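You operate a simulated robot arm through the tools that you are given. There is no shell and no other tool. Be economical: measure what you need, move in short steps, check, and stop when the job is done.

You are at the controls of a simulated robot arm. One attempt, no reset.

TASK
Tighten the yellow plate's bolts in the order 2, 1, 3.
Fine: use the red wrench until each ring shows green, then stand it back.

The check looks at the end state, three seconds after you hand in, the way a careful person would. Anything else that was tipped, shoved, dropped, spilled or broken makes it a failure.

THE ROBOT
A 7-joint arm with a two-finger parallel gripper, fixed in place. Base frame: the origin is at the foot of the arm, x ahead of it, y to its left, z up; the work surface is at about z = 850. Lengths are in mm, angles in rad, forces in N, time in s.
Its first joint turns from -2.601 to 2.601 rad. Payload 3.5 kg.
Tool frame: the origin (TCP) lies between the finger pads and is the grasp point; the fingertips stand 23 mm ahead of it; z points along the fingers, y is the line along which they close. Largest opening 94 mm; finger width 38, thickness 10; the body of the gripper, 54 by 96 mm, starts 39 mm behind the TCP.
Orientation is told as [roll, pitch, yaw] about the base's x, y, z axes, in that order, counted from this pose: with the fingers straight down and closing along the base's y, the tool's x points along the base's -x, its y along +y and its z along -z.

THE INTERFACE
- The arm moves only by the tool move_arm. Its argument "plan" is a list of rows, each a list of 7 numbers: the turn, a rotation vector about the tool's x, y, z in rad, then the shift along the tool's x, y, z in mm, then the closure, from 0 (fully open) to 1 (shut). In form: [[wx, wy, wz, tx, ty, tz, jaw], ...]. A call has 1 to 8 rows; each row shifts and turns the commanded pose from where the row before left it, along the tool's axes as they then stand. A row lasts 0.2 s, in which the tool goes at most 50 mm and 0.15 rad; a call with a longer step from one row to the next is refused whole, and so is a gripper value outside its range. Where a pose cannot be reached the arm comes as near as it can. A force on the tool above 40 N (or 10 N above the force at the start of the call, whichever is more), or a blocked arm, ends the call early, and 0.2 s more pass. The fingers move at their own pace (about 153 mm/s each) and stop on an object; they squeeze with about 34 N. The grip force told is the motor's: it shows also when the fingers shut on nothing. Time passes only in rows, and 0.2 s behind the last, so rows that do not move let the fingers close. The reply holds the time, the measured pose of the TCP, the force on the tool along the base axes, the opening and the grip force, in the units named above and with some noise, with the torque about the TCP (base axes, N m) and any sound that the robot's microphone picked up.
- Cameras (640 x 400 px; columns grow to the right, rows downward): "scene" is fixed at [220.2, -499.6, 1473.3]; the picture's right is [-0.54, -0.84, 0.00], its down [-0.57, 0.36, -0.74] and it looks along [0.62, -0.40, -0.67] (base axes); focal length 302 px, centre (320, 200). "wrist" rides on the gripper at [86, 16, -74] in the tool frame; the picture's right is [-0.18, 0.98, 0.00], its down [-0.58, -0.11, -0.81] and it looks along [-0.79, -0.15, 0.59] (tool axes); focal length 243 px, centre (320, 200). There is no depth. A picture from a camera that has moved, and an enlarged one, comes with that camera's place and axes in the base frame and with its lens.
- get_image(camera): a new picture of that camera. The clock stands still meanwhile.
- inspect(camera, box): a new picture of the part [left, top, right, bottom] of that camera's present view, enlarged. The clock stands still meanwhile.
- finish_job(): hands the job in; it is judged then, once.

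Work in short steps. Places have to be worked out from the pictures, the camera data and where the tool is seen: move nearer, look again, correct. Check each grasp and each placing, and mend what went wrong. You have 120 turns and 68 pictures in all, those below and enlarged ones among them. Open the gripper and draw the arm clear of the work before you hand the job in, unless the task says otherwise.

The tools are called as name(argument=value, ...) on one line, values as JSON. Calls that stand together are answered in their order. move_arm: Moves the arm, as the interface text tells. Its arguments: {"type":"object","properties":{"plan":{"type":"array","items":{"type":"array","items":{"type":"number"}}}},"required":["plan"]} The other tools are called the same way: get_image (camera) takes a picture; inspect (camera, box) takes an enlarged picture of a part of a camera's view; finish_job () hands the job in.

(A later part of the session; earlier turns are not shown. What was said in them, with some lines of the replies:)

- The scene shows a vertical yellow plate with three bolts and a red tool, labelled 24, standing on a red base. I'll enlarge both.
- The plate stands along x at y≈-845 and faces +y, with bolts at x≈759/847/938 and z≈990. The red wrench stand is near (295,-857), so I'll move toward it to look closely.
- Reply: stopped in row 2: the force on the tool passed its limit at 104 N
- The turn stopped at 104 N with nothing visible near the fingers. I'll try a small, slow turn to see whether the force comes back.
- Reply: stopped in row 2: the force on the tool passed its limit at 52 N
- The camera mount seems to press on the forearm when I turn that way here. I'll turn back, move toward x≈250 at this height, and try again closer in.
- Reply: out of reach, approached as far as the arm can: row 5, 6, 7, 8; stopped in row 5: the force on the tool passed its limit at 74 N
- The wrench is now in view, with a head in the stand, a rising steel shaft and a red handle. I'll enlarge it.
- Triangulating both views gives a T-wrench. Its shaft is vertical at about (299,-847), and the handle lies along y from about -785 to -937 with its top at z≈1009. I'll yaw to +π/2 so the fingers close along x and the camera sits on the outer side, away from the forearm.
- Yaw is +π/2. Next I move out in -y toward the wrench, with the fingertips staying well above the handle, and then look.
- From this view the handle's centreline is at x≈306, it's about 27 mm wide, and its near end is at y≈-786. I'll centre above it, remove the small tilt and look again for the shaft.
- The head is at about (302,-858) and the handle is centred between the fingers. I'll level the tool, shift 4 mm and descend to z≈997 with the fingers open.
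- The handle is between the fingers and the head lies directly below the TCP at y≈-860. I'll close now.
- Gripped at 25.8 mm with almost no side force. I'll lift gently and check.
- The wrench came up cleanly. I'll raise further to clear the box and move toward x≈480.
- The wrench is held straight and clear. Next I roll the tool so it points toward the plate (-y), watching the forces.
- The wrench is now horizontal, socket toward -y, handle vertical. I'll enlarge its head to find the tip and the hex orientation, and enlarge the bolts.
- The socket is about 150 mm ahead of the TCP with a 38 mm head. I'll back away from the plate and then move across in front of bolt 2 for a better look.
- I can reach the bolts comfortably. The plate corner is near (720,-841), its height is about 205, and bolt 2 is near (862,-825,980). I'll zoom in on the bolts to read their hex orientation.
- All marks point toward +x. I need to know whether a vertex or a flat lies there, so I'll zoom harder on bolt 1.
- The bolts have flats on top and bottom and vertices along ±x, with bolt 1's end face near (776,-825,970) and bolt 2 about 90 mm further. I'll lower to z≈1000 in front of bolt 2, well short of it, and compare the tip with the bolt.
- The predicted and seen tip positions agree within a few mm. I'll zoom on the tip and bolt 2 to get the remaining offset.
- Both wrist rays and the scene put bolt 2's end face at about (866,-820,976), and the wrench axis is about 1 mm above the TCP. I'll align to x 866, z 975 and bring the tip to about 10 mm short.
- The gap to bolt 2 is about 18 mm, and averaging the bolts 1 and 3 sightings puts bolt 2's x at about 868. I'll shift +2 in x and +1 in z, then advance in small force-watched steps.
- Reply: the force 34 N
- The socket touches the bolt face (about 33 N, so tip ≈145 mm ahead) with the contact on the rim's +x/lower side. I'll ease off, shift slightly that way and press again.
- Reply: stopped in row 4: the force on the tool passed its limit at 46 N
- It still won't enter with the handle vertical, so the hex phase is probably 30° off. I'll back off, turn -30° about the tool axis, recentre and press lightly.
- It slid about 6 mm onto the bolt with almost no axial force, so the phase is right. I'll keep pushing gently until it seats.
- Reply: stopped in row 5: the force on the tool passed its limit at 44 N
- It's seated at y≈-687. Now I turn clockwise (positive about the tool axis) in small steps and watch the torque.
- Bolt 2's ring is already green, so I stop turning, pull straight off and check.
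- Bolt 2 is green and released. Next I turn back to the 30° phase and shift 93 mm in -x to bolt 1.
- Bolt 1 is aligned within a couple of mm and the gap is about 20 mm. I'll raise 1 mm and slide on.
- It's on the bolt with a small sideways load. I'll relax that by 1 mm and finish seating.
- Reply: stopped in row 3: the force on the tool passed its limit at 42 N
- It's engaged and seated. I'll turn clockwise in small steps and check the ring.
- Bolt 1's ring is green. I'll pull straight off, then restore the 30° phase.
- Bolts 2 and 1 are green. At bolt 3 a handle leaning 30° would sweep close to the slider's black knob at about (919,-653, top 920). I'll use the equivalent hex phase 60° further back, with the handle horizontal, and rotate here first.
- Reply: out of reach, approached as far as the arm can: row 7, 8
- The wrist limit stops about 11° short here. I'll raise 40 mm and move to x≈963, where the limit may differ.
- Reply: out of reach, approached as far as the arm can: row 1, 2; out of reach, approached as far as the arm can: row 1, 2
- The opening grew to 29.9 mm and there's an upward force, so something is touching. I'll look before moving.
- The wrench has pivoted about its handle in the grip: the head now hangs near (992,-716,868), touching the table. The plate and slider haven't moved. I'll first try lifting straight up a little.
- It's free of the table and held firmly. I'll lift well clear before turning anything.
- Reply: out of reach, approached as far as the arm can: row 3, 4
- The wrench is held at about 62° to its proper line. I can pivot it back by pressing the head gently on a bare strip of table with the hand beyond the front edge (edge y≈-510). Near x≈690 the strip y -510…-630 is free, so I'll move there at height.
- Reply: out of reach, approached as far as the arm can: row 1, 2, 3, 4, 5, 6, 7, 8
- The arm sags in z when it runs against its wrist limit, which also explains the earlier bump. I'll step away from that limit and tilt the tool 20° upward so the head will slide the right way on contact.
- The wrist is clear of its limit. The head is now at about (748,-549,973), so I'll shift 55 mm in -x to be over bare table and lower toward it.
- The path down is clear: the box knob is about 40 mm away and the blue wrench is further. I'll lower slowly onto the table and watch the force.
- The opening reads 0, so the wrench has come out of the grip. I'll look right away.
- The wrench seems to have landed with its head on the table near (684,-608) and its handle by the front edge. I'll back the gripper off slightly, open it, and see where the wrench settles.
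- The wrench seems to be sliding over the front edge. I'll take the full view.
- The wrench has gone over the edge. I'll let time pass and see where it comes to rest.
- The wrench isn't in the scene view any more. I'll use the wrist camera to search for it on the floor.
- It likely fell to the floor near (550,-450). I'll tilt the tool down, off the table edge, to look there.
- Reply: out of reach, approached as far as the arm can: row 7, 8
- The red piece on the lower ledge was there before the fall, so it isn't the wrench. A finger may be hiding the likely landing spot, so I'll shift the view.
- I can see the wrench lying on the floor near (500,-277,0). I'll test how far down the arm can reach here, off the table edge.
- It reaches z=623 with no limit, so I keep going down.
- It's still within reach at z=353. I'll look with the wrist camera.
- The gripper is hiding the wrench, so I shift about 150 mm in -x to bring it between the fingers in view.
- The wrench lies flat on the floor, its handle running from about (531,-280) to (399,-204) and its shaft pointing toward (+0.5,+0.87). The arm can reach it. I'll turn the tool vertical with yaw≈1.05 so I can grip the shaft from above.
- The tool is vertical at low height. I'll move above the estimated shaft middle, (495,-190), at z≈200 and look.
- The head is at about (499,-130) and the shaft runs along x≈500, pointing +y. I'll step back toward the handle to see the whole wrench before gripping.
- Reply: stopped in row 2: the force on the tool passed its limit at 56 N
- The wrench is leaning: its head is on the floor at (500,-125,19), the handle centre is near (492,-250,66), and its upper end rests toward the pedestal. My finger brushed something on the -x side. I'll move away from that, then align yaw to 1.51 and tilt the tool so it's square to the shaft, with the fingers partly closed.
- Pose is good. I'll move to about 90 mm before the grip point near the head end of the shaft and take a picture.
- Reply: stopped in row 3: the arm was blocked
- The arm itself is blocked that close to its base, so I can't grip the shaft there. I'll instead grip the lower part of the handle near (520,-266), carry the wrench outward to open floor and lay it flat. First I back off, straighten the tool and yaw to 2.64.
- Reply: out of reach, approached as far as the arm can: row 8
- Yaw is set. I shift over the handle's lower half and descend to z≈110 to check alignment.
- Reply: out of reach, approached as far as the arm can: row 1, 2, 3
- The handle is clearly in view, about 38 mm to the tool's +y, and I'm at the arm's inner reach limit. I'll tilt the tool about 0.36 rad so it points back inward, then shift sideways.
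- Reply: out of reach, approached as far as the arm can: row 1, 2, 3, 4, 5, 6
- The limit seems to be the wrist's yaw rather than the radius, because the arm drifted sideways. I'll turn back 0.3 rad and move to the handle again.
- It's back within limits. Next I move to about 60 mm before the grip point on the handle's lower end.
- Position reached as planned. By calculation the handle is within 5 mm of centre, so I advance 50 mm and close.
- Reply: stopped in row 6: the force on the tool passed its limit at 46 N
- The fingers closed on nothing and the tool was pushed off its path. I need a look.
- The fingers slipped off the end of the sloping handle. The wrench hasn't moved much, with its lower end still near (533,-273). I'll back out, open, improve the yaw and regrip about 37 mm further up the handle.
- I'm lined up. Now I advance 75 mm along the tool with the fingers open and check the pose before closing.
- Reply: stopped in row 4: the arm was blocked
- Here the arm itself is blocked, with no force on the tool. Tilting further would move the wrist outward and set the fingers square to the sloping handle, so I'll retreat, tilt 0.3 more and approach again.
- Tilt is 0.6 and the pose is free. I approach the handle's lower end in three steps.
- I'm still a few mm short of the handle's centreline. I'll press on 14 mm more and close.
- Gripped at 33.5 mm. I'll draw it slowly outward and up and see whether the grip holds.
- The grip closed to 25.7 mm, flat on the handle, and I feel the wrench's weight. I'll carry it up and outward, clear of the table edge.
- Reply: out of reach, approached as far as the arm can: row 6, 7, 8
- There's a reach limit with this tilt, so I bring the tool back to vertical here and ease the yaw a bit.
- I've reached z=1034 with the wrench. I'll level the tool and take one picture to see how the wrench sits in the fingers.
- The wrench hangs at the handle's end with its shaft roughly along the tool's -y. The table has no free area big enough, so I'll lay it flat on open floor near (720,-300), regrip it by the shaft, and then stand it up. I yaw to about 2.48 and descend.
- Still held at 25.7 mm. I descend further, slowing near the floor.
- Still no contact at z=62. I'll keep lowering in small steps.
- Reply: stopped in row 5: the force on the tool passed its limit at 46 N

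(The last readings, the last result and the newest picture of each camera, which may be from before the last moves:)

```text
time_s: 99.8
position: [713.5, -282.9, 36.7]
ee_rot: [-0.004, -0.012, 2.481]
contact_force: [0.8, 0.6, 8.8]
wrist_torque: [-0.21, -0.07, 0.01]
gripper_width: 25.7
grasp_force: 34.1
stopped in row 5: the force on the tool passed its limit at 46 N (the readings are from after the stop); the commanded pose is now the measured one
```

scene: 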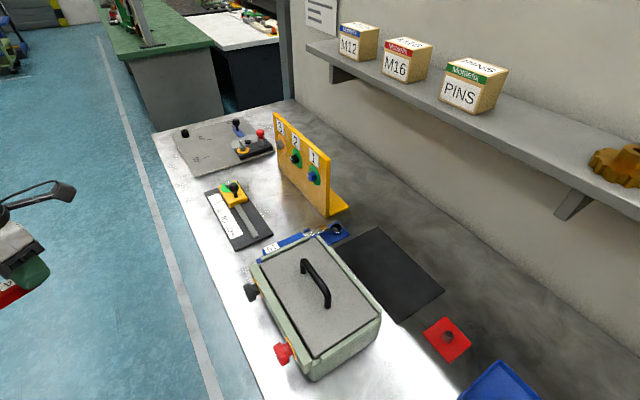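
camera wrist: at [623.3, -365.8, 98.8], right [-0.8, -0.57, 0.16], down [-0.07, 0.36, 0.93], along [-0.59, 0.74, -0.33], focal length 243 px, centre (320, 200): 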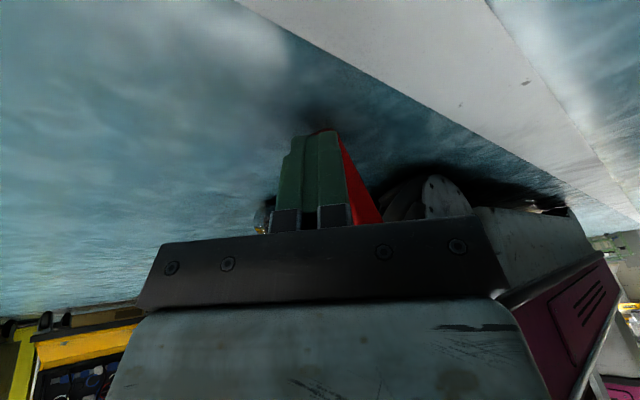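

Floor contact is directly under the fingertips. I'll release, rise, and turn to the shaft-gripping yaw (0.91) in two calls.

move_arm(plan=[[0, 0, 0, 0, 0, 0, 0.6], [0, 0, 0, 0, 0, 0, 0], [0, 0, 0, 0, 0, 0, 0], [0, 0, 0, 0, 0, -20, 0], [0, 0, 0, 0, 0, -40, 0], [0, 0, 0, 0, 0, -45, 0], [0, 0, 0, 0, 0, -45, 0]])

move_arm(plan=[[0, 0, 0.143, 0, 0, 0, 0], [0, 0, 0.143, 0, 0, 0, 0], [0, 0, 0.143, 0, 0, 0, 0], [0, 0, 0.143, 0, 0, 0, 0], [0, 0, 0.143, 0, 0, 0, 0], [0, 0, 0.143, 0, 0, 0, 0], [0, 0, 0.143, 0, 0, 0, 0], [0, 0, 0.143, 0, 0, 0, 0]])

move_arm(plan=[[0, 0, 0.143, 0, 0, 0, 0], [0, 0, 0.143, 0, 0, 0, 0], [0, 0, 0.143, 0, 0, 0, 0], [0, 0, 0, 0, 0, 0, 0]])

```text
time_s: 101.4
position: [713.6, -284.7, 187.5]
ee_rot: [-0.006, -0.014, 2.481]
contact_force: [-0.9, 0.0, -0.3]
wrist_torque: [-0.01, 0.0, -0.01]
gripper_width: 94.1
grasp_force: 0.0
```

```text
time_s: 103.2
position: [713.5, -285.5, 186.7]
ee_rot: [0.009, -0.01, 1.334]
contact_force: [0.2, 0.4, 0.8]
wrist_torque: [0.01, -0.02, -0.01]
gripper_width: 93.8
grasp_force: 0.2
```

```text
time_s: 104.2
position: [715.3, -284.5, 187.3]
ee_rot: [0.012, -0.006, 0.906]
contact_force: [0.7, -0.9, 0.7]
wrist_torque: [-0.02, 0.01, -0.04]
gripper_width: 94.1
grasp_force: 0.0
```

This camera pose should show the whole wrench on the floor, so I take the picture here.

get_image(camera="wrist")

```text
2 pictures are left
camera wrist: at [649.1, -343.8, 259.2], right [-0.66, 0.75, 0.01], down [0.45, 0.38, 0.81], along [0.6, 0.54, -0.59], focal length 243 px, centre (320, 200)
```

wrist: 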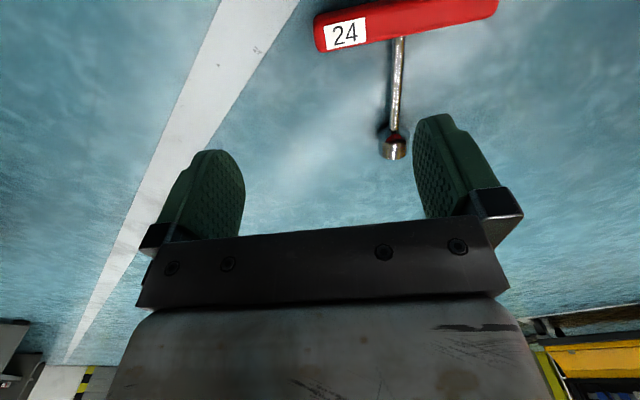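

The whole wrench is visible and flat. In tool coordinates the shaft runs along -x at y≈+67, from x≈-11 to the head at -132. I move to grip it at x=-55 and descend to the floor.

move_arm(plan=[[0, 0, 0, -28, 33.2, 0, 0], [0, 0, 0, -27, 33.3, 0, 0], [0, 0, 0, 0, 0, 40, 0], [0, 0, 0, 0, 0, 40, 0], [0, 0, 0, 0, 0, 40, 0], [0, 0, 0, 0, 0, 18, 0], [0, 0, 0, 0, 0, 8, 0]])

```text
time_s: 105.8
position: [694.0, -199.6, 42.1]
ee_rot: [0.013, -0.005, 0.908]
contact_force: [0.0, -0.2, 0.2]
wrist_torque: [-0.06, -0.01, -0.02]
gripper_width: 93.7
grasp_force: 0.1
```

In position at z=42. I lower 4 mm and close on the shaft.

move_arm(plan=[[0, 0, 0, 0, 0, 4, 0], [0, 0, 0, 0, 0, 0, 0.5], [0, 0, 0, 0, 0, 0, 1], [0, 0, 0, 0, 0, 0, 1], [0, 0, 0, 0, 0, 0, 1], [0, 0, 0, 0, 0, 0, 1]])

```text
time_s: 107.2
position: [694.8, -199.1, 37.6]
ee_rot: [0.011, -0.004, 0.908]
contact_force: [3.1, 0.9, 0.6]
wrist_torque: [-0.26, -0.37, 1.14]
gripper_width: 4.6
grasp_force: 34.3
```

The opening is 4.6 mm with some torque. I'll lift slightly and check for the wrench's weight.

move_arm(plan=[[0, 0, 0, 0, 0, -5, 1], [0, 0, 0, 0, 0, -15, 1], [0, 0, 0, 0, 0, -20, 1], [0, 0, 0, 0, 0, 0, 1]])

```text
time_s: 108.2
position: [695.3, -198.6, 77.8]
ee_rot: [0.014, -0.008, 0.91]
contact_force: [0.3, 0.9, -3.6]
wrist_torque: [0.06, -0.06, 0.01]
gripper_width: 6.3
grasp_force: 34.6
```

I feel the weight and the wrench is balanced close to the fingers. I raise it in stages.

move_arm(plan=[[0, 0, 0, 0, 0, -30, 1], [0, 0, 0, 0, 0, -45, 1], [0, 0, 0, 0, 0, -45, 1], [0, 0, 0, 0, 0, -45, 1], [0, 0, 0, 0, 0, -45, 1], [0, 0, 0, 0, 0, -45, 1], [0, 0, 0, 0, 0, -45, 1], [0, 0, 0, 0, 0, -45, 1]])

move_arm(plan=[[0, 0, 0, 0, 0, -45, 1], [0, 0, 0, 0, 0, -45, 1], [0, 0, 0, 0, 0, -45, 1], [0, 0, 0, 0, 0, -45, 1], [0, 0, 0, 0, 0, -45, 1], [0, 0, 0, 0, 0, -45, 1], [0, 0, 0, 0, 0, -45, 1], [0, 0, 0, 0, 0, -45, 1]])

move_arm(plan=[[0, 0, 0, 0, 0, -45, 1], [0, 0, 0, 0, 0, -45, 1], [0, 0, 0, 0, 0, -45, 1], [0, 0, 0, 0, 0, -45, 1], [0, 0, 0, 0, 0, -45, 1], [0, 0, 0, 0, 0, -45, 1], [0, 0, 0, 0, 0, -30, 1]])

```text
time_s: 110.0
position: [697.2, -203.5, 423.2]
ee_rot: [0.013, -0.006, 0.906]
contact_force: [-0.1, -0.3, -2.1]
wrist_torque: [0.06, -0.04, -0.01]
gripper_width: 10.5
grasp_force: 33.8
```

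```text
time_s: 111.8
position: [699.5, -206.7, 782.3]
ee_rot: [0.013, -0.005, 0.908]
contact_force: [-0.4, 0.6, -3.0]
wrist_torque: [0.08, -0.02, 0.01]
gripper_width: 10.8
grasp_force: 33.8
```

```text
time_s: 113.4
position: [701.9, -211.2, 1083.7]
ee_rot: [0.014, -0.004, 0.908]
contact_force: [-0.5, 0.8, -3.5]
wrist_torque: [0.03, -0.03, -0.02]
gripper_width: 10.5
grasp_force: 34.0
```

It's now firmly held at 10.5 mm, the shaft's diameter. I tilt the tool to horizontal with the camera up so the shaft hangs head-down.

move_arm(plan=[[0, 0.13, 0, 0, 0, 0, 1], [0, 0.13, 0, 0, 0, 0, 1], [0, 0.13, 0, 0, 0, 0, 1], [0, 0.13, 0, 0, 0, 0, 1], [0, 0.13, 0, 0, 0, 0, 1], [0, 0.13, 0, 0, 0, 0, 1]])

move_arm(plan=[[0, 0.13, 0, 0, 0, 0, 1], [0, 0.13, 0, 0, 0, 0, 1], [0, 0.13, 0, 0, 0, 0, 1], [0, 0.13, 0, 0, 0, 0, 1], [0, 0.13, 0, 0, 0, 0, 1], [0, 0.14, 0, 0, 0, 0, 1]])

```text
time_s: 114.8
position: [720.5, -277.6, 977.1]
ee_rot: [-0.014, 0.772, 0.922]
contact_force: [-0.3, -0.5, -3.0]
wrist_torque: [0.1, -0.06, -0.01]
gripper_width: 10.8
grasp_force: 34.1
out of reach, approached as far as the arm can: row 1, 2, 3, 4, 5, 6
```

```text
time_s: 116.2
position: [713.8, -328.5, 949.1]
ee_rot: [1.294, 1.558, 2.209]
contact_force: [-0.2, -0.2, -3.1]
wrist_torque: [0.04, -0.02, 0.01]
gripper_width: 10.7
grasp_force: 34.2
out of reach, approached as far as the arm can: row 1, 2, 3, 4
```

The shaft now hangs vertically below a horizontal tool. I swing the tool about the vertical to point along -y and raise it, ready for the trip to the stand.

move_arm(plan=[[0.13, 0, 0, 0, 0, 0, 1], [0.13, 0, 0, 0, 0, 0, 1], [0.13, 0, 0, 0, 0, 0, 1], [0.13, 0, 0, 0, 0, 0, 1], [0.136, 0, 0, 0, 0, 0, 1], [0, 0, 0, 45, 0, 0, 1], [0, 0, 0, 45, 0, 0, 1], [0, 0, 0, 45, 0, 0, 1]])

```text
time_s: 118.0
position: [715.6, -330.7, 1085.9]
ee_rot: [0.513, 1.557, 2.078]
contact_force: [0.7, 0.5, -2.5]
wrist_torque: [0.08, 0.03, 0.01]
gripper_width: 10.5
grasp_force: 34.0
```

Good, no limits hit. I raise to about 1150 to clear the box and its handle, then move diagonally toward the stand.

move_arm(plan=[[0, 0, 0, 33, 0, 0, 1], [0, 0, 0, 33, 0, 0, 1], [0, 0, 0, 0, 26, 40, 1], [0, 0, 0, 0, 26, 40, 1], [0, 0, 0, 0, 26, 40, 1], [0, 0, 0, 0, 26, 40, 1], [0, 0, 0, 0, 26, 40, 1], [0, 0, 0, 0, 26, 40, 1]])

move_arm(plan=[[0, 0, 0, 0, 26, 40, 1], [0, 0, 0, 0, 26, 40, 1], [0, 0, 0, 0, 26, 40, 1], [0, 0, 0, 0, 26, 40, 1], [0, 0, 0, 0, 36, 30, 1], [0, 0, 0, 0, 36, 10, 1], [0, 0, 0, 0, 36, 10, 1]])

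```text
time_s: 119.8
position: [557.1, -569.5, 1148.8]
ee_rot: [0.448, 1.556, 2.013]
contact_force: [0.6, -0.2, -2.7]
wrist_torque: [0.08, -0.02, 0.02]
gripper_width: 10.7
grasp_force: 33.7
```

```text
time_s: 121.4
position: [344.5, -778.5, 1148.4]
ee_rot: [0.503, 1.555, 2.066]
contact_force: [0.6, 0.2, -2.6]
wrist_torque: [0.08, 0.01, 0.0]
gripper_width: 10.6
grasp_force: 34.0
```

I'm near the stand. I move above it to about (304,-845) and lower to z≈1010, still clear, then check with the wrist camera.

move_arm(plan=[[0, 0, 0, 0, 20, 33, 1], [0, 0, 0, 0, 20, 33, 1], [0, 0, 0, -35, 0, 0, 1], [0, 0, 0, -35, 0, 0, 1], [0, 0, 0, -35, 0, 0, 1], [0, 0, 0, -33, 0, 0, 1]])

get_image(camera="wrist")

```text
time_s: 122.8
position: [301.8, -841.6, 1008.8]
ee_rot: [0.461, 1.556, 2.025]
contact_force: [-0.5, -0.3, -3.0]
wrist_torque: [0.06, 0.01, -0.04]
gripper_width: 10.7
grasp_force: 34.2
```

```text
1 pictures are left
camera wrist: at [287.8, -767.7, 1095.0], right [-0.98, 0.01, -0.18], down [0.11, 0.81, -0.57], along [0.14, -0.58, -0.8], focal length 243 px, centre (320, 200)
```

wrist: 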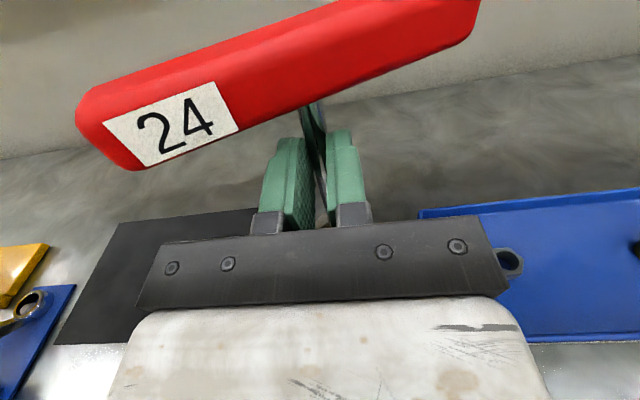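

The wrench hangs with its handle centre about 38 mm above the TCP and its shaft about 22 mm ahead of it, right at the fingertips. The socket axis is then about 2.5 mm off the hole at (304.5,-861). I correct that and lower, expecting it to seat at TCP z≈958.

move_arm(plan=[[0, 0, 0, 0, -2.5, -2.5, 1], [0, 0, 0, -12, 0, 0, 1], [0, 0, 0, -12, 0, 0, 1], [0, 0, 0, -6, 0, 0, 1], [0, 0, 0, -4, 0, 0, 1], [0, 0, 0, -4, 0, 0, 1], [0, 0, 0, -3, 0, 0, 1]])

```text
time_s: 124.4
position: [305.8, -838.5, 969.4]
ee_rot: [0.482, 1.555, 2.048]
contact_force: [-0.5, 0.5, -2.7]
wrist_torque: [0.05, -0.01, 0.03]
gripper_width: 10.5
grasp_force: 34.5
```

No contact at z=969. I continue in 3 mm steps.

move_arm(plan=[[0, 0, 0, -3, 0, 0, 1], [0, 0, 0, -3, 0, 0, 1], [0, 0, 0, -3, 0, 0, 1], [0, 0, 0, -3, 0, 0, 1], [0, 0, 0, -3, 0, 0, 1]])

```text
time_s: 125.6
position: [306.6, -838.4, 955.2]
ee_rot: [0.652, 1.559, 2.217]
contact_force: [2.2, 4.0, 30.6]
wrist_torque: [-0.76, -0.12, 0.03]
gripper_width: 10.7
grasp_force: 34.1
```

It met resistance at z≈955, about where it should seat. To tell seated from resting on the rim, I ease up 2 mm and nudge sideways by 6 mm, watching the side force.

move_arm(plan=[[0, 0, 0, 2.5, 0, 0, 1], [0, 0, 0, 0, -3, 0, 1], [0, 0, 0, 0, -3, 0, 1]])

move_arm(plan=[[0, 0, 0, 0, 3, 0, 1], [0, 0, 0, 0, 3, 0, 1], [0, 0, 0, 0, 3, 0, 1], [0, 0, 0, 0, 3, 0, 1]])

```text
time_s: 126.4
position: [309.7, -838.8, 956.0]
ee_rot: [0.52, 1.556, 2.078]
contact_force: [-7.1, -3.1, 1.2]
wrist_torque: [-0.4, 0.65, -0.16]
gripper_width: 10.6
grasp_force: 33.3
```

```text
time_s: 127.4
position: [298.9, -838.5, 955.6]
ee_rot: [0.39, 1.554, 1.956]
contact_force: [4.4, -1.1, -3.7]
wrist_torque: [-0.06, -0.43, 0.13]
gripper_width: 10.5
grasp_force: 34.6
```

Side forces appear at both ends with no downward load, so the head is captured in the stand, centred near x≈303. I centre, settle it down and open the fingers.

move_arm(plan=[[0, 0, 0, 0, -4.3, 0, 1], [0, 0, 0, -1.5, 0, 0, 1], [0, 0, 0, 0, 0, 0, 0.85], [0, 0, 0, 0, 0, 0, 0.6], [0, 0, 0, 0, 0, 0, 0.4], [0, 0, 0, 0, 0, 0, 0.4]])

move_arm(plan=[[0, 0, 0, 0, 0, -15, 0.4], [0, 0, 0, 0, 0, -30, 0.4], [0, 0, 0, 0, 0, -40, 0.4], [0, 0, 0, 0, 0, -40, 0.4]])

```text
time_s: 128.8
position: [304.0, -839.2, 954.3]
ee_rot: [0.491, 1.557, 2.056]
contact_force: [0.3, -0.1, 0.3]
wrist_torque: [0.01, -0.03, 0.0]
gripper_width: 56.5
grasp_force: 0.0
```

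```text
time_s: 129.8
position: [304.7, -713.8, 957.1]
ee_rot: [0.502, 1.557, 2.068]
contact_force: [-0.1, -0.5, -0.2]
wrist_torque: [0.0, -0.02, 0.0]
gripper_width: 56.2
grasp_force: 0.0
```

The wrench is back in its stand with the handle lying about 14° off the x axis. Bolt 3 still needs tightening, so I rise, bring the tool back to vertical and yaw to 0.24 to regrip the handle from above.

move_arm(plan=[[0, 0, 0, 45, 0, 0, 0], [0, 0, 0, 45, 0, 0, 0], [0, 0, 0, 40, 0, 0, 0], [0, -0.14, 0, 0, 0, 0, 0], [0, -0.14, 0, 0, 0, 0, 0], [0, -0.14, 0, 0, 0, 0, 0], [0, -0.14, 0, 0, 0, 0, 0], [0, -0.14, 0, 0, 0, 0, 0]])

move_arm(plan=[[0, -0.14, 0, 0, 0, 0, 0], [0, -0.14, 0, 0, 0, 0, 0], [0, -0.14, 0, 0, 0, 0, 0], [0, -0.14, 0, 0, 0, 0, 0], [0, -0.14, 0, 0, 0, 0, 0], [0, -0.157, 0, 0, 0, 0, 0]])

move_arm(plan=[[0, 0, 0.147, 0, 0, 0, 0], [0, 0, 0.147, 0, 0, 0, 0], [0, 0, 0.147, 0, 0, 0, 0], [0, 0, 0.147, 0, 0, 0, 0], [0, 0, 0.147, 0, 0, 0, 0], [0, 0, 0.147, 0, 0, 0, 0], [0, 0, 0.147, 0, 0, 0, 0], [0, 0, 0.147, 0, 0, 0, 0]])

```text
time_s: 131.6
position: [304.6, -715.0, 1086.2]
ee_rot: [0.011, 0.857, 1.572]
contact_force: [0.0, -0.5, -0.5]
wrist_torque: [0.0, 0.03, -0.02]
gripper_width: 94.0
grasp_force: 0.0
```

```text
refused: row 6 steps farther than a row can; nothing moved
```

```text
time_s: 133.4
position: [304.6, -715.7, 1086.3]
ee_rot: [-0.819, 0.301, 0.256]
contact_force: [-0.6, -0.3, 0.1]
wrist_torque: [-0.02, 0.01, -0.02]
gripper_width: 94.0
grasp_force: 0.1
```

One call was refused, so I turned about the axis before finishing the tilt. I compute the remaining tilt in the present tool frame and complete it.

move_arm(plan=[[-0.132, -0.055, 0, 0, 0, 0, 0], [-0.132, -0.055, 0, 0, 0, 0, 0], [-0.132, -0.055, 0, 0, 0, 0, 0], [-0.132, -0.055, 0, 0, 0, 0, 0], [-0.132, -0.055, 0, 0, 0, 0, 0], [-0.131, -0.055, 0, 0, 0, 0, 0], [0, 0, 0.14, 0, 0, 0, 0]])

```text
time_s: 135.0
position: [306.0, -714.3, 1086.4]
ee_rot: [0.003, 0.006, 0.245]
contact_force: [-0.2, 0.2, 0.0]
wrist_torque: [-0.02, -0.02, 0.0]
gripper_width: 94.2
grasp_force: 0.0
```

The tool is vertical at yaw 0.245. I move over the handle centre at (303.5,-861) and descend to z≈999 with the fingers open.

move_arm(plan=[[0, 0, 0, 9.5, -35.4, 4, 0], [0, 0, 0, 9.5, -35.4, 4, 0], [0, 0, 0, 9.5, -35.4, 4, 0], [0, 0, 0, 9.5, -35.5, 4, 0]])

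move_arm(plan=[[0, 0, 0, 0, 0, 20, 0], [0, 0, 0, 0, 0, 20, 0], [0, 0, 0, 0, 0, 15, 0], [0, 0, 0, 0, 0, 10, 0], [0, 0, 0, 0, 0, 6, 0]])

```text
time_s: 136.0
position: [301.5, -862.4, 1069.7]
ee_rot: [-0.001, 0.007, 0.248]
contact_force: [-0.2, -0.1, -0.1]
wrist_torque: [-0.01, 0.0, 0.0]
gripper_width: 93.9
grasp_force: 0.0
```

```text
time_s: 137.2
position: [302.6, -863.2, 999.0]
ee_rot: [-0.001, 0.006, 0.248]
contact_force: [0.7, 0.1, -0.3]
wrist_torque: [0.0, -0.03, 0.02]
gripper_width: 93.9
grasp_force: 0.1
```

I'm in place with no contact on the way down. I close slowly.

move_arm(plan=[[0, 0, 0, -0.9, 0, 0, 0.4], [0, 0, 0, 0, 0, 0, 0.6], [0, 0, 0, 0, 0, 0, 0.8], [0, 0, 0, 0, 0, 0, 1], [0, 0, 0, 0, 0, 0, 1], [0, 0, 0, 0, 0, 0, 1]])

```text
time_s: 138.6
position: [303.7, -862.4, 998.9]
ee_rot: [0.0, 0.008, 0.249]
contact_force: [-0.5, 0.4, -0.1]
wrist_torque: [0.01, 0.05, -0.01]
gripper_width: 25.7
grasp_force: 34.2
```

Gripped squarely at 25.7 mm. I lift, raise clear and carry the wrench along the earlier safe route.

move_arm(plan=[[0, 0, 0, 0, 0, -5, 1], [0, 0, 0, 0, 0, -15, 1], [0, 0, 0, 0, 0, -35, 1], [0, 0, 0, 0, 0, -35, 1], [0, 0, 0, 0, 0, -35, 1], [0, 0, 0, 0, 0, -30, 1]])

move_arm(plan=[[0, 0, 0, -38.8, 10.7, 0, 1], [0, 0, 0, -38.8, 10.7, 0, 1], [0, 0, 0, -38.8, 10.7, 0, 1], [0, 0, 0, -38.8, 10.7, 0, 1], [0, 0, 0, -38.8, 10.7, 0, 1]])

```text
time_s: 140.0
position: [304.6, -862.0, 1154.5]
ee_rot: [-0.001, 0.007, 0.249]
contact_force: [0.4, -0.5, -3.3]
wrist_torque: [-0.04, 0.0, -0.01]
gripper_width: 25.9
grasp_force: 33.9
```

```text
time_s: 141.2
position: [479.7, -762.5, 1153.0]
ee_rot: [0.0, 0.008, 0.247]
contact_force: [-0.2, -0.4, -3.0]
wrist_torque: [-0.02, 0.02, -0.01]
gripper_width: 25.7
grasp_force: 34.1
```

Held and balanced. Next I roll the tool to point at the plate (-y).

move_arm(plan=[[0.126, 0.0315, 0, 0, 0, 0, 1], [0.126, 0.0315, 0, 0, 0, 0, 1], [0.126, 0.0315, 0, 0, 0, 0, 1], [0.126, 0.0315, 0, 0, 0, 0, 1], [0.126, 0.0315, 0, 0, 0, 0, 1], [0.126, 0.0315, 0, 0, 0, 0, 1]])

move_arm(plan=[[0.126, 0.0315, 0, 0, 0, 0, 1], [0.126, 0.0315, 0, 0, 0, 0, 1], [0.126, 0.0315, 0, 0, 0, 0, 1], [0.126, 0.0315, 0, 0, 0, 0, 1], [0.126, 0.0315, 0, 0, 0, 0, 1], [0.135, 0.034, 0, 0, 0, 0, 1]])

```text
time_s: 142.6
position: [480.0, -762.8, 1153.8]
ee_rot: [-0.766, 0.179, 0.18]
contact_force: [-0.8, -1.9, -2.9]
wrist_torque: [0.01, 0.05, 0.04]
gripper_width: 25.8
grasp_force: 34.0
```

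```text
time_s: 144.0
position: [480.2, -761.8, 1154.3]
ee_rot: [-1.571, 0.248, 0.006]
contact_force: [-0.8, -0.5, -3.2]
wrist_torque: [0.07, 0.02, -0.01]
gripper_width: 25.8
grasp_force: 33.7
```

The tool points at the plate and everything is within limits. I turn to the -30° hex phase (pitch 1.047), which keeps the handle's lower end away from the slider knob, and back off from the plate.

move_arm(plan=[[0, 0, -0.133, 0, 0, 0, 1], [0, 0, -0.133, 0, 0, 0, 1], [0, 0, -0.133, 0, 0, 0, 1], [0, 0, -0.133, 0, 0, 0, 1], [0, 0, -0.133, 0, 0, 0, 1], [0, 0, -0.134, 0, 0, 0, 1]])

move_arm(plan=[[0, 0, 0, 0, 0, -40, 1], [0, 0, 0, 0, 0, -40, 1], [0, 0, 0, 0, 0, -40, 1], [0, 0, 0, 0, 0, -30, 1]])

```text
time_s: 145.4
position: [478.8, -762.9, 1152.2]
ee_rot: [-1.568, 1.053, 0.004]
contact_force: [-0.3, 0.2, -2.8]
wrist_torque: [0.08, 0.0, 0.03]
gripper_width: 25.8
grasp_force: 33.9
```

```text
time_s: 146.4
position: [479.3, -612.7, 1152.4]
ee_rot: [-1.57, 1.05, 0.006]
contact_force: [0.0, 0.1, -3.3]
wrist_torque: [0.05, -0.01, 0.01]
gripper_width: 25.8
grasp_force: 34.0
```

No reach warnings. I traverse toward x≈965 at this height.

move_arm(plan=[[0, 0, 0, -22.1, -38.3, 0, 1], [0, 0, 0, -22.1, -38.3, 0, 1], [0, 0, 0, -22.1, -38.3, 0, 1], [0, 0, 0, -22.1, -38.3, 0, 1], [0, 0, 0, -22.1, -38.3, 0, 1], [0, 0, 0, -22.1, -38.3, 0, 1], [0, 0, 0, -22.1, -38.3, 0, 1], [0, 0, 0, -22.1, -38.3, 0, 1]])

move_arm(plan=[[0, 0, 0, -22.1, -38.3, 0, 1], [0, 0, 0, -22.1, -38.3, 0, 1], [0, 0, 0, -22.1, -38.3, 0, 1], [0, 0, 0, -30.3, 17.5, 0, 1], [0, 0, 0, -30.3, 17.5, 0, 1]])

```text
time_s: 148.2
position: [834.4, -612.2, 1153.5]
ee_rot: [-1.567, 1.051, 0.004]
contact_force: [-0.5, 0.1, -2.2]
wrist_torque: [0.11, 0.01, -0.01]
gripper_width: 25.7
grasp_force: 34.0
```

```text
time_s: 149.4
position: [965.9, -610.6, 1081.7]
ee_rot: [-1.568, 1.05, 0.006]
contact_force: [0.4, -0.4, -1.6]
wrist_torque: [0.09, 0.02, 0.0]
gripper_width: 25.8
grasp_force: 33.7
```

All free. I advance to y≈-663 above bolt height and then lower to z≈977 in front of bolt 3.

move_arm(plan=[[0, 0, 0, 0, 0, 26, 1], [0, 0, 0, 0, 0, 26, 1], [0, 0, 0, -29.3, 19.2, 0, 1], [0, 0, 0, -30.3, 17.5, 0, 1], [0, 0, 0, -30.3, 17.5, 0, 1]])

```text
time_s: 150.6
position: [962.9, -662.4, 977.8]
ee_rot: [-1.567, 1.05, 0.005]
contact_force: [0.5, -0.1, -2.9]
wrist_torque: [0.04, 0.03, -0.03]
gripper_width: 25.8
grasp_force: 33.8
```

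I'm at (963,-662,978). I nudge +1 in x and advance in small steps, feeling for entry past y≈-675.

move_arm(plan=[[0, 0, 0, -0.5, -0.87, 4, 1], [0, 0, 0, 0, 0, 4, 1], [0, 0, 0, 0, 0, 3, 1], [0, 0, 0, 0, 0, 2, 1], [0, 0, 0, 0, 0, 2, 1], [0, 0, 0, 0, 0, 2, 1]])

```text
time_s: 152.0
position: [964.8, -679.7, 976.3]
ee_rot: [-1.568, 1.052, 0.007]
contact_force: [0.4, 0.4, -3.2]
wrist_torque: [0.04, 0.03, 0.02]
gripper_width: 26.0
grasp_force: 33.6
```

There's no resistance at y=-680. I continue gently.

move_arm(plan=[[0, 0, 0, 0, 0, 2, 1], [0, 0, 0, 0, 0, 2, 1], [0, 0, 0, 0, 0, 2, 1], [0, 0, 0, 0, 0, 2, 1], [0, 0, 0, 0, 0, 2, 1], [0, 0, 0, 0, 0, 2, 1]])

```text
time_s: 152.9
position: [963.9, -680.9, 976.3]
ee_rot: [-1.568, 1.051, 0.008]
contact_force: [0.6, 14.7, 0.9]
wrist_torque: [-0.56, -0.01, -0.12]
gripper_width: 26.2
grasp_force: 33.8
stopped in row 4: the force on the tool passed its limit at 43 N (the readings are from after the stop); the commanded pose is now the measured one
```

It stopped at y≈-681, which could be seated or just face contact. I back off 1.5 mm and nudge sideways to see whether the bolt captures the socket.

move_arm(plan=[[0, 0, 0, 0, 0, -1.5, 1], [0, 0, 0, -1.5, -2.6, 0, 1], [0, 0, 0, 0, 0, 0, 1]])

```text
time_s: 153.7
position: [963.9, -679.7, 977.3]
ee_rot: [-1.566, 1.048, 0.005]
contact_force: [-16.8, 19.8, -2.5]
wrist_torque: [-0.47, 0.03, -0.56]
gripper_width: 25.8
grasp_force: 34.2
```

The sideways push is resisted (17 N), but axial load remains. I back off 2 mm more to remove friction and re-read.

move_arm(plan=[[0, 0, 0, 0, 0, -2.5, 1], [0, 0, 0, 0, 0, 0, 1]])

```text
time_s: 154.3
position: [964.6, -680.4, 976.6]
ee_rot: [-1.565, 1.048, 0.005]
contact_force: [-21.3, -0.1, -2.7]
wrist_torque: [-0.55, 0.07, -0.49]
gripper_width: 25.7
grasp_force: 34.3
```

Side force of 21 N with no axial load means the socket is on the bolt. I relieve the side load, press in lightly and turn clockwise 0.24 rad as on bolt 1.

move_arm(plan=[[0, 0, 0, 1.4, 2.4, 0, 1], [0, 0, 0, 0, 0, 2, 1], [0, 0, 0.08, 0, 0, 0, 1], [0, 0, 0.08, 0, 0, 0, 1], [0, 0, 0.08, 0, 0, 0, 1]])

```text
time_s: 155.5
position: [964.3, -680.6, 977.4]
ee_rot: [-1.568, 0.808, 0.009]
contact_force: [-0.6, 1.0, -2.7]
wrist_torque: [0.04, 0.03, 0.02]
gripper_width: 25.9
grasp_force: 33.8
```

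There's no turning resistance yet, unlike the other bolts. I press axially a little while turning further, to see whether it drops in deeper or torque builds.

move_arm(plan=[[0, 0, 0, 0, 0, 1.5, 1], [0, 0, 0, 0, 0, 1.5, 1], [0, 0, 0, 0, 0, 0, 1]])

```text
time_s: 156.3
position: [963.1, -681.6, 976.1]
ee_rot: [-1.568, 0.811, 0.007]
contact_force: [0.5, -0.7, -2.9]
wrist_torque: [0.05, -0.03, -0.02]
gripper_width: 25.7
grasp_force: 33.8
```

Still no force. I advance a little more to find the seat.

move_arm(plan=[[0, 0, 0, 0, 0, 2, 1], [0, 0, 0, 0, 0, 2, 1], [0, 0, 0, 0, 0, 2, 1], [0, 0, 0, 0, 0, 0, 1]])

```text
time_s: 157.3
position: [963.1, -688.3, 975.7]
ee_rot: [-1.569, 0.81, 0.007]
contact_force: [-1.5, 10.1, -4.6]
wrist_torque: [0.09, -0.03, -0.29]
gripper_width: 25.7
grasp_force: 34.2
```

It has now gone in to y=-688, fully seated. I turn on in small steps and watch the torque.

move_arm(plan=[[0, 0, 0.07, 0, 0, 0, 1], [0, 0, 0.07, 0, 0, 0, 1]])

```text
time_s: 157.9
position: [962.0, -687.7, 975.8]
ee_rot: [-1.569, 0.67, 0.004]
contact_force: [-0.6, 14.7, 0.6]
wrist_torque: [-0.39, 0.13, -0.29]
gripper_width: 26.1
grasp_force: 34.1
```

Torque is starting to show (0.13). I continue two more steps.

move_arm(plan=[[0, 0, 0.06, 0, 0, 0, 1], [0, 0, 0.06, 0, 0, 0, 1]])

```text
time_s: 158.5
position: [964.2, -688.3, 977.1]
ee_rot: [-1.568, 0.549, 0.005]
contact_force: [-0.6, 18.7, 0.8]
wrist_torque: [-0.43, 0.16, -0.2]
gripper_width: 25.9
grasp_force: 33.6
```

Torque is 0.16. I keep turning in small steps.

move_arm(plan=[[0, 0, 0.06, 0, 0, 0, 1], [0, 0, 0.06, 0, 0, 0, 1]])

```text
time_s: 159.1
position: [964.5, -690.1, 977.2]
ee_rot: [-1.569, 0.43, 0.005]
contact_force: [-0.7, 21.8, 0.8]
wrist_torque: [-0.25, 0.15, -0.15]
gripper_width: 25.9
grasp_force: 34.0
```

Torque stays low while the socket sits about 15 mm onto the bolt, so I can't tell by feel. I use my last picture on bolt 3's ring.

inspect(camera="scene", box=[250, 120, 330, 190])

```text
5.71 times, centred on (290, 155) of scene
camera zoom: at [220.2, -499.6, 1473.3], right [-0.54, -0.84, 0.0], down [-0.57, 0.36, -0.74], along [0.62, -0.4, -0.67], focal length 1726 px, centre (491, 457)
```

zoom: 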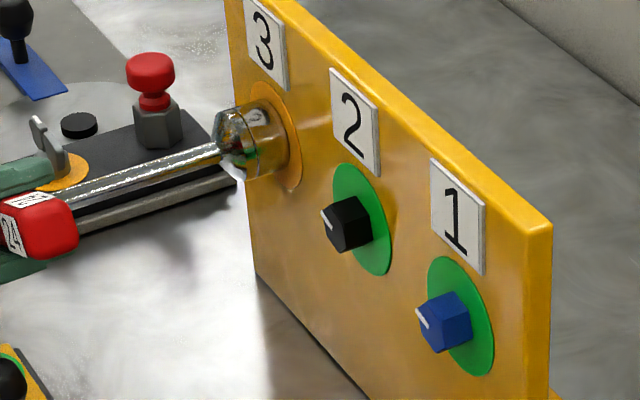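

Ring 3 is still orange with the socket well over the bolt, so this bolt started looser. I keep turning until the torque rises to the 0.7–0.9 that turned the others green.

move_arm(plan=[[0, 0, 0.07, 0, 0, 0, 1], [0, 0, 0.07, 0, 0, 0, 1], [0, 0, 0.07, 0, 0, 0, 1]])

```text
time_s: 159.9
position: [964.2, -689.1, 976.6]
ee_rot: [-1.568, 0.217, 0.003]
contact_force: [1.3, 26.2, -0.9]
wrist_torque: [-0.17, 0.23, -0.03]
gripper_width: 25.9
grasp_force: 33.9
```

Torque is 0.23 with some axial load. I ease 1 mm of push and keep turning.

move_arm(plan=[[0, 0, 0.07, 0, 0, -1, 1], [0, 0, 0.07, 0, 0, 0, 1], [0, 0, 0.07, 0, 0, 0, 1]])

```text
time_s: 160.7
position: [964.2, -688.3, 976.7]
ee_rot: [-1.57, 0.01, 0.005]
contact_force: [3.8, 17.7, -2.8]
wrist_torque: [-0.24, 0.17, 0.56]
gripper_width: 25.9
grasp_force: 34.0
```

Torque scales with axial push while the socket is well over the bolt and tightly captured, so bolt 3 seems to be running down freely. I'm out of pictures, so torque is my guide. To gain range away from the knob, I pull off, go back 60° (the same hex phase) and re-engage.

move_arm(plan=[[0, 0, 0, 0, 0, -3, 1], [0, 0, 0, 0, 0, -6, 1], [0, 0, 0, 0, 0, -9, 1], [0, 0, 0, 0, 0, -9, 1], [0, 0, -0.13, 0, 0, 0, 1], [0, 0, -0.13, 0, 0, 0, 1], [0, 0, -0.13, 0, 0, 0, 1], [0, 0, -0.13, 0, 0, 0, 1]])

move_arm(plan=[[0, 0, -0.13, 0, 0, 0, 1], [0, 0, -0.13, 0, 0, 0, 1], [0, 0, -0.13, 0, 0, 0, 1], [0, 0, -0.127, 0, 0, 0, 1], [0, 0, 0, 0, 0, 0, 1]])

```text
time_s: 162.5
position: [963.0, -661.4, 977.2]
ee_rot: [-1.567, 0.533, 0.005]
contact_force: [0.1, -0.3, -3.1]
wrist_torque: [0.04, 0.04, 0.04]
gripper_width: 25.5
grasp_force: 34.1
```

```text
time_s: 163.7
position: [964.1, -661.1, 977.1]
ee_rot: [-1.565, 1.049, 0.008]
contact_force: [0.3, 0.9, -3.5]
wrist_torque: [0.04, 0.02, 0.05]
gripper_width: 25.8
grasp_force: 33.9
```

Ready at the same phase. I slide on again.

move_arm(plan=[[0, 0, 0, 0, 0, 5, 1], [0, 0, 0, 0, 0, 5, 1], [0, 0, 0, 0, 0, 4, 1], [0, 0, 0, 0, 0, 3, 1], [0, 0, 0, 0, 0, 3, 1], [0, 0, 0, 0, 0, 2, 1], [0, 0, 0, 0, 0, 2, 1], [0, 0, 0, 0, 0, 2, 1]])

```text
time_s: 165.4
position: [963.8, -680.2, 976.2]
ee_rot: [-1.565, 1.046, 0.009]
contact_force: [-0.3, 14.9, 0.7]
wrist_torque: [-0.49, -0.02, -0.07]
gripper_width: 25.8
grasp_force: 34.2
stopped in row 8: the force on the tool passed its limit at 43 N (the readings are from after the stop); the commanded pose is now the measured one
```

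It stops again at y≈-681 with a slight upward load, so the socket is probably a touch low. I back off 2 mm, raise 1.5 mm and push again.

move_arm(plan=[[0, 0, 0, 0, 0, -2, 1], [0, 0, 0, 1.3, -0.75, 0, 1], [0, 0, 0, 0, 0, 2, 1], [0, 0, 0, 0, 0, 2, 1], [0, 0, 0, 0, 0, 2, 1], [0, 0, 0, 0, 0, 2, 1]])

```text
time_s: 166.5
position: [963.4, -680.6, 977.2]
ee_rot: [-1.561, 1.047, 0.016]
contact_force: [1.4, 13.4, -0.9]
wrist_torque: [-0.87, -0.01, -0.32]
gripper_width: 26.2
grasp_force: 34.7
stopped in row 5: the force on the tool passed its limit at 43 N (the readings are from after the stop); the commanded pose is now the measured one
```

It's still stopped there. I'll turn a little with a light push and watch at which angle it drops deeper.

move_arm(plan=[[0, 0, 0.05, 0, 0, -1, 1], [0, 0, 0.05, 0, 0, 2, 1], [0, 0, 0, 0, 0, 1, 1]])

move_arm(plan=[[0, 0, 0.05, 0, 0, 0, 1], [0, 0, 0.05, 0, 0, 1, 1], [0, 0, 0, 0, 0, 0, 1]])

```text
time_s: 167.3
position: [962.9, -680.9, 977.1]
ee_rot: [-1.561, 0.945, 0.013]
contact_force: [-1.7, 36.7, -4.6]
wrist_torque: [-0.55, 0.25, -0.67]
gripper_width: 26.2
grasp_force: 34.2
```

```text
time_s: 167.8
position: [964.2, -680.0, 976.8]
ee_rot: [-1.562, 0.875, 0.013]
contact_force: [1.3, 17.6, 0.9]
wrist_torque: [-0.63, -0.15, -0.18]
gripper_width: 25.8
grasp_force: 34.1
stopped in row 2: the force on the tool passed its limit at 49 N (the readings are from after the stop); the commanded pose is now the measured one
5 turns are left
```

Five turns are left. I make one more attempt on bolt 3: turn to the angle where it went in before, push it on, turn clockwise with a light push, then pull straight off so there's time to return the wrench.

move_arm(plan=[[0, 0, 0, 0, 0, -2, 1], [0, 0, 0.065, 0, 0, 0, 1], [0, 0, 0, 0, 0, 2, 1], [0, 0, 0, 0, 0, 2, 1], [0, 0, 0, 0, 0, 2, 1], [0, 0, 0, 0, 0, 2, 1]])

move_arm(plan=[[0, 0, 0.1, 0, 0, 1, 1], [0, 0, 0.1, 0, 0, 1, 1], [0, 0, 0.1, 0, 0, 1, 1], [0, 0, 0.1, 0, 0, 0, 1], [0, 0, 0.1, 0, 0, 0, 1], [0, 0, 0.1, 0, 0, 0, 1], [0, 0, 0.1, 0, 0, 0, 1], [0, 0, 0.1, 0, 0, 0, 1]])

move_arm(plan=[[0, 0, 0.05, 0, 0, 1, 1], [0, 0, 0.08, 0, 0, 1, 1], [0, 0, 0.08, 0, 0, 0, 1], [0, 0, 0.08, 0, 0, 0, 1]])

move_arm(plan=[[0, 0, 0, 0, 0, -3, 1], [0, 0, 0, 0, 0, -8, 1], [0, 0, 0, 0, 0, -10, 1], [0, 0, 0, 0, 0, -10, 1], [0, 0, 0, 0, 0, -10, 1]])

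```text
time_s: 169.0
position: [962.9, -680.8, 976.3]
ee_rot: [-1.563, 0.81, 0.012]
contact_force: [0.5, 16.2, 2.1]
wrist_torque: [-0.59, 0.17, -0.16]
gripper_width: 26.2
grasp_force: 33.9
stopped in row 5: the force on the tool passed its limit at 43 N (the readings are from after the stop); the commanded pose is now the measured one
```

```text
time_s: 169.8
position: [963.5, -681.0, 975.7]
ee_rot: [-1.564, 0.558, 0.011]
contact_force: [-0.7, 15.4, 1.0]
wrist_torque: [-0.53, -0.07, 0.02]
gripper_width: 25.7
grasp_force: 33.8
stopped in row 3: the force on the tool passed its limit at 42 N (the readings are from after the stop); the commanded pose is now the measured one
```

```text
time_s: 170.8
position: [963.5, -683.6, 976.3]
ee_rot: [-1.562, 0.267, 0.008]
contact_force: [-3.0, 38.1, -3.6]
wrist_torque: [-0.08, 1.92, 0.46]
gripper_width: 29.9
grasp_force: 33.7
```

```text
time_s: 172.0
position: [961.6, -644.1, 975.1]
ee_rot: [-1.563, 0.265, 0.007]
contact_force: [-0.6, -0.5, -3.4]
wrist_torque: [0.03, 0.03, -0.04]
gripper_width: 25.8
grasp_force: 34.5
4 turns are left
```

Torque peaked at 1.92 Nm before I pulled off, well above what turned the others green. Now I return the wrench: raise, restore the travel orientation, traverse back the proven way, and roll the tool vertical.

move_arm(plan=[[0, 0, 0, 10.5, -38.6, 0, 1], [0, 0, 0, 10.5, -38.6, 0, 1], [0, 0, -0.13, 0, 0, 0, 1], [0, 0, -0.13, 0, 0, 0, 1], [0, 0, -0.13, 0, 0, 0, 1], [0, 0, -0.13, 0, 0, 0, 1], [0, 0, -0.13, 0, 0, 0, 1], [0, 0, -0.132, 0, 0, 0, 1]])

move_arm(plan=[[0, 0, 0, 0, 0, -32, 1], [0, 0, 0, 42, -24, 0, 1], [0, 0, 0, 42, -24, 0, 1], [0, 0, 0, 22, 38.1, 0, 1], [0, 0, 0, 22, 38.1, 0, 1], [0, 0, 0, 22, 38.1, 0, 1], [0, 0, 0, 22, 38.1, 0, 1], [0, 0, 0, 22, 38.1, 0, 1]])

move_arm(plan=[[0, 0, 0, 22, 38.1, 0, 1], [0, 0, 0, 22, 38.1, 0, 1], [0, 0, 0, 22, 38.1, 0, 1], [0, 0, 0, 22, 38.1, 0, 1], [0, 0, 0, 22, 38.1, 0, 1], [0, 0, 0, 22, 38.1, 0, 1]])

move_arm(plan=[[0, 0, 0, 0, 0, 40, 1], [0, 0, 0, 0, 0, 40, 1], [0, 0, 0, 0, 0, 40, 1], [0, 0, 0, 0, 0, 30, 1]])

move_arm(plan=[[0, 0, 0.134, 0, 0, 0, 1], [0, 0, 0.134, 0, 0, 0, 1], [0, 0, 0.134, 0, 0, 0, 1], [0, 0, 0.134, 0, 0, 0, 1], [0, 0, 0.134, 0, 0, 0, 1], [0, 0, 0.134, 0, 0, 0, 1]])

move_arm(plan=[[-0.126, -0.0315, 0, 0, 0, 0, 1], [-0.126, -0.0315, 0, 0, 0, 0, 1], [-0.126, -0.0315, 0, 0, 0, 0, 1], [-0.126, -0.0315, 0, 0, 0, 0, 1], [-0.126, -0.0315, 0, 0, 0, 0, 1], [-0.126, -0.0315, 0, 0, 0, 0, 1]])

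move_arm(plan=[[-0.126, -0.0315, 0, 0, 0, 0, 1], [-0.126, -0.0315, 0, 0, 0, 0, 1], [-0.126, -0.0315, 0, 0, 0, 0, 1], [-0.126, -0.0315, 0, 0, 0, 0, 1], [-0.126, -0.0315, 0, 0, 0, 0, 1], [-0.13, -0.0325, 0, 0, 0, 0, 1]])

```text
time_s: 173.8
position: [962.6, -644.4, 1055.9]
ee_rot: [-1.553, 1.051, 0.021]
contact_force: [-0.5, 0.9, -2.8]
wrist_torque: [0.06, 0.0, 0.01]
gripper_width: 25.8
grasp_force: 34.1
```

```text
time_s: 175.6
position: [742.9, -614.3, 1154.2]
ee_rot: [-1.554, 1.049, 0.022]
contact_force: [0.0, 0.5, -3.3]
wrist_torque: [0.07, 0.02, -0.03]
gripper_width: 25.7
grasp_force: 34.4
```

```text
time_s: 177.0
position: [478.0, -615.2, 1151.9]
ee_rot: [-1.553, 1.05, 0.022]
contact_force: [-0.6, 0.5, -2.5]
wrist_torque: [0.03, -0.02, -0.02]
gripper_width: 25.7
grasp_force: 34.4
```

```text
time_s: 178.0
position: [479.7, -767.3, 1152.3]
ee_rot: [-1.554, 1.049, 0.023]
contact_force: [-1.0, -0.8, -3.1]
wrist_torque: [0.05, -0.01, -0.01]
gripper_width: 26.0
grasp_force: 33.9
```

```text
time_s: 179.4
position: [478.8, -767.0, 1152.7]
ee_rot: [-1.562, 0.242, 0.007]
contact_force: [0.6, -0.4, -3.3]
wrist_torque: [0.07, -0.01, 0.0]
gripper_width: 25.8
grasp_force: 33.9
```

```text
time_s: 180.8
position: [480.8, -767.2, 1151.7]
ee_rot: [-0.767, 0.17, 0.181]
contact_force: [1.1, 1.4, -2.5]
wrist_torque: [0.05, 0.02, 0.01]
gripper_width: 26.0
grasp_force: 34.3
```

```text
time_s: 182.2
position: [480.8, -766.6, 1151.9]
ee_rot: [0.002, 0.002, 0.252]
contact_force: [1.1, -0.4, -3.1]
wrist_torque: [0.03, -0.03, -0.02]
gripper_width: 26.1
grasp_force: 33.6
3 turns are left
```

The wrench is vertical and still gripped well. I move over the stand, lower it and feel for the seat at TCP z≈999.

move_arm(plan=[[0, 0, 0, 39.06, -9.72, 0, 1], [0, 0, 0, 39.06, -9.72, 0, 1], [0, 0, 0, 39.06, -9.72, 0, 1], [0, 0, 0, 39.06, -9.72, 0, 1], [0, 0, 0, 39.06, -9.72, 0, 1], [0, 0, 0, 0, 0, 40, 1], [0, 0, 0, 0, 0, 40, 1], [0, 0, 0, 0, 0, 30, 1]])

move_arm(plan=[[0, 0, 0, 0, 0, 5, 1], [0, 0, 0, 0, 0, 5, 1], [0, 0, 0, 0, 0, 4, 1], [0, 0, 0, 0, 0, 4, 1], [0, 0, 0, 0, 0, 4, 1], [0, 0, 0, 0, 0, 4, 1], [0, 0, 0, 0, 0, 4, 1], [0, 0, 0, 0, 0, 3, 1]])

move_arm(plan=[[0, 0, 0, 0, 0, 2, 1], [0, 0, 0, 0, 0, 2, 1], [0, 0, 0, 0, 0, 2, 1], [0, 0, 0, 0, 0, 2, 1], [0, 0, 0, 0, 0, 2, 1]])

```text
time_s: 184.0
position: [301.9, -863.5, 1041.4]
ee_rot: [0.0, 0.0, 0.25]
contact_force: [0.3, -0.4, -4.1]
wrist_torque: [-0.03, 0.02, -0.01]
gripper_width: 26.0
grasp_force: 34.0
```

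```text
time_s: 185.8
position: [302.0, -862.7, 1009.2]
ee_rot: [0.001, 0.0, 0.25]
contact_force: [0.2, -0.2, -2.6]
wrist_torque: [0.06, 0.0, -0.02]
gripper_width: 25.7
grasp_force: 34.4
```

```text
time_s: 187.0
position: [300.7, -862.4, 999.0]
ee_rot: [0.001, -0.001, 0.252]
contact_force: [-0.8, 0.6, 3.3]
wrist_torque: [0.1, -0.09, 0.01]
gripper_width: 25.7
grasp_force: 34.0
2 turns are left
```

It met light resistance at z=999.0, exactly the seat height, so the wrench is in its stand. I open, then rise straight up and clear.

move_arm(plan=[[0, 0, 0, 0, 0, 0.5, 1], [0, 0, 0, 0, 0, 0, 0.6], [0, 0, 0, 0, 0, 0, 0.3], [0, 0, 0, 0, 0, 0, 0], [0, 0, 0, 0, 0, 0, 0]])

move_arm(plan=[[0, 0, 0, 0, 0, -15, 0], [0, 0, 0, 0, 0, -25, 0], [0, 0, 0, 0, 0, -30, 0], [0, 0, 0, 0, 0, -30, 0], [0, 0, 0, 0, 35, 0, 0], [0, 0, 0, 0, 40, 0, 0], [0, 0, 0, 0, 40, 0, 0]])

```text
time_s: 188.2
position: [302.7, -863.1, 998.4]
ee_rot: [0.001, -0.001, 0.249]
contact_force: [-1.0, 0.6, 0.1]
wrist_torque: [0.0, -0.01, 0.01]
gripper_width: 94.0
grasp_force: 0.0
```

```text
time_s: 189.8
position: [272.8, -750.4, 1098.9]
ee_rot: [0.001, -0.001, 0.25]
contact_force: [-0.1, 0.1, 0.1]
wrist_torque: [-0.01, 0.03, 0.02]
gripper_width: 93.9
grasp_force: 0.1
1 turns are left
```

The gripper is open and clear and the wrench is back in its stand, so I hand in the job.

finish_job()

```text
The job is handed in.
```

I tightened the bolts in the order 2, 1, 3, but I can't confirm that bolt 3's ring turned green. Rings 2 and 1 were green in the pictures. Ring 3 was still orange in my last picture. I turned bolt 3 further after that, and the torque reached 1.92 Nm, against 0.7–0.9 on the bolts that turned green.

The red wrench fell to the floor partway through. I picked it up, and it should be standing in its stand now: it seated at the right height, but I had no pictures left to check it. Its handle now points along x, not along y as at the start.
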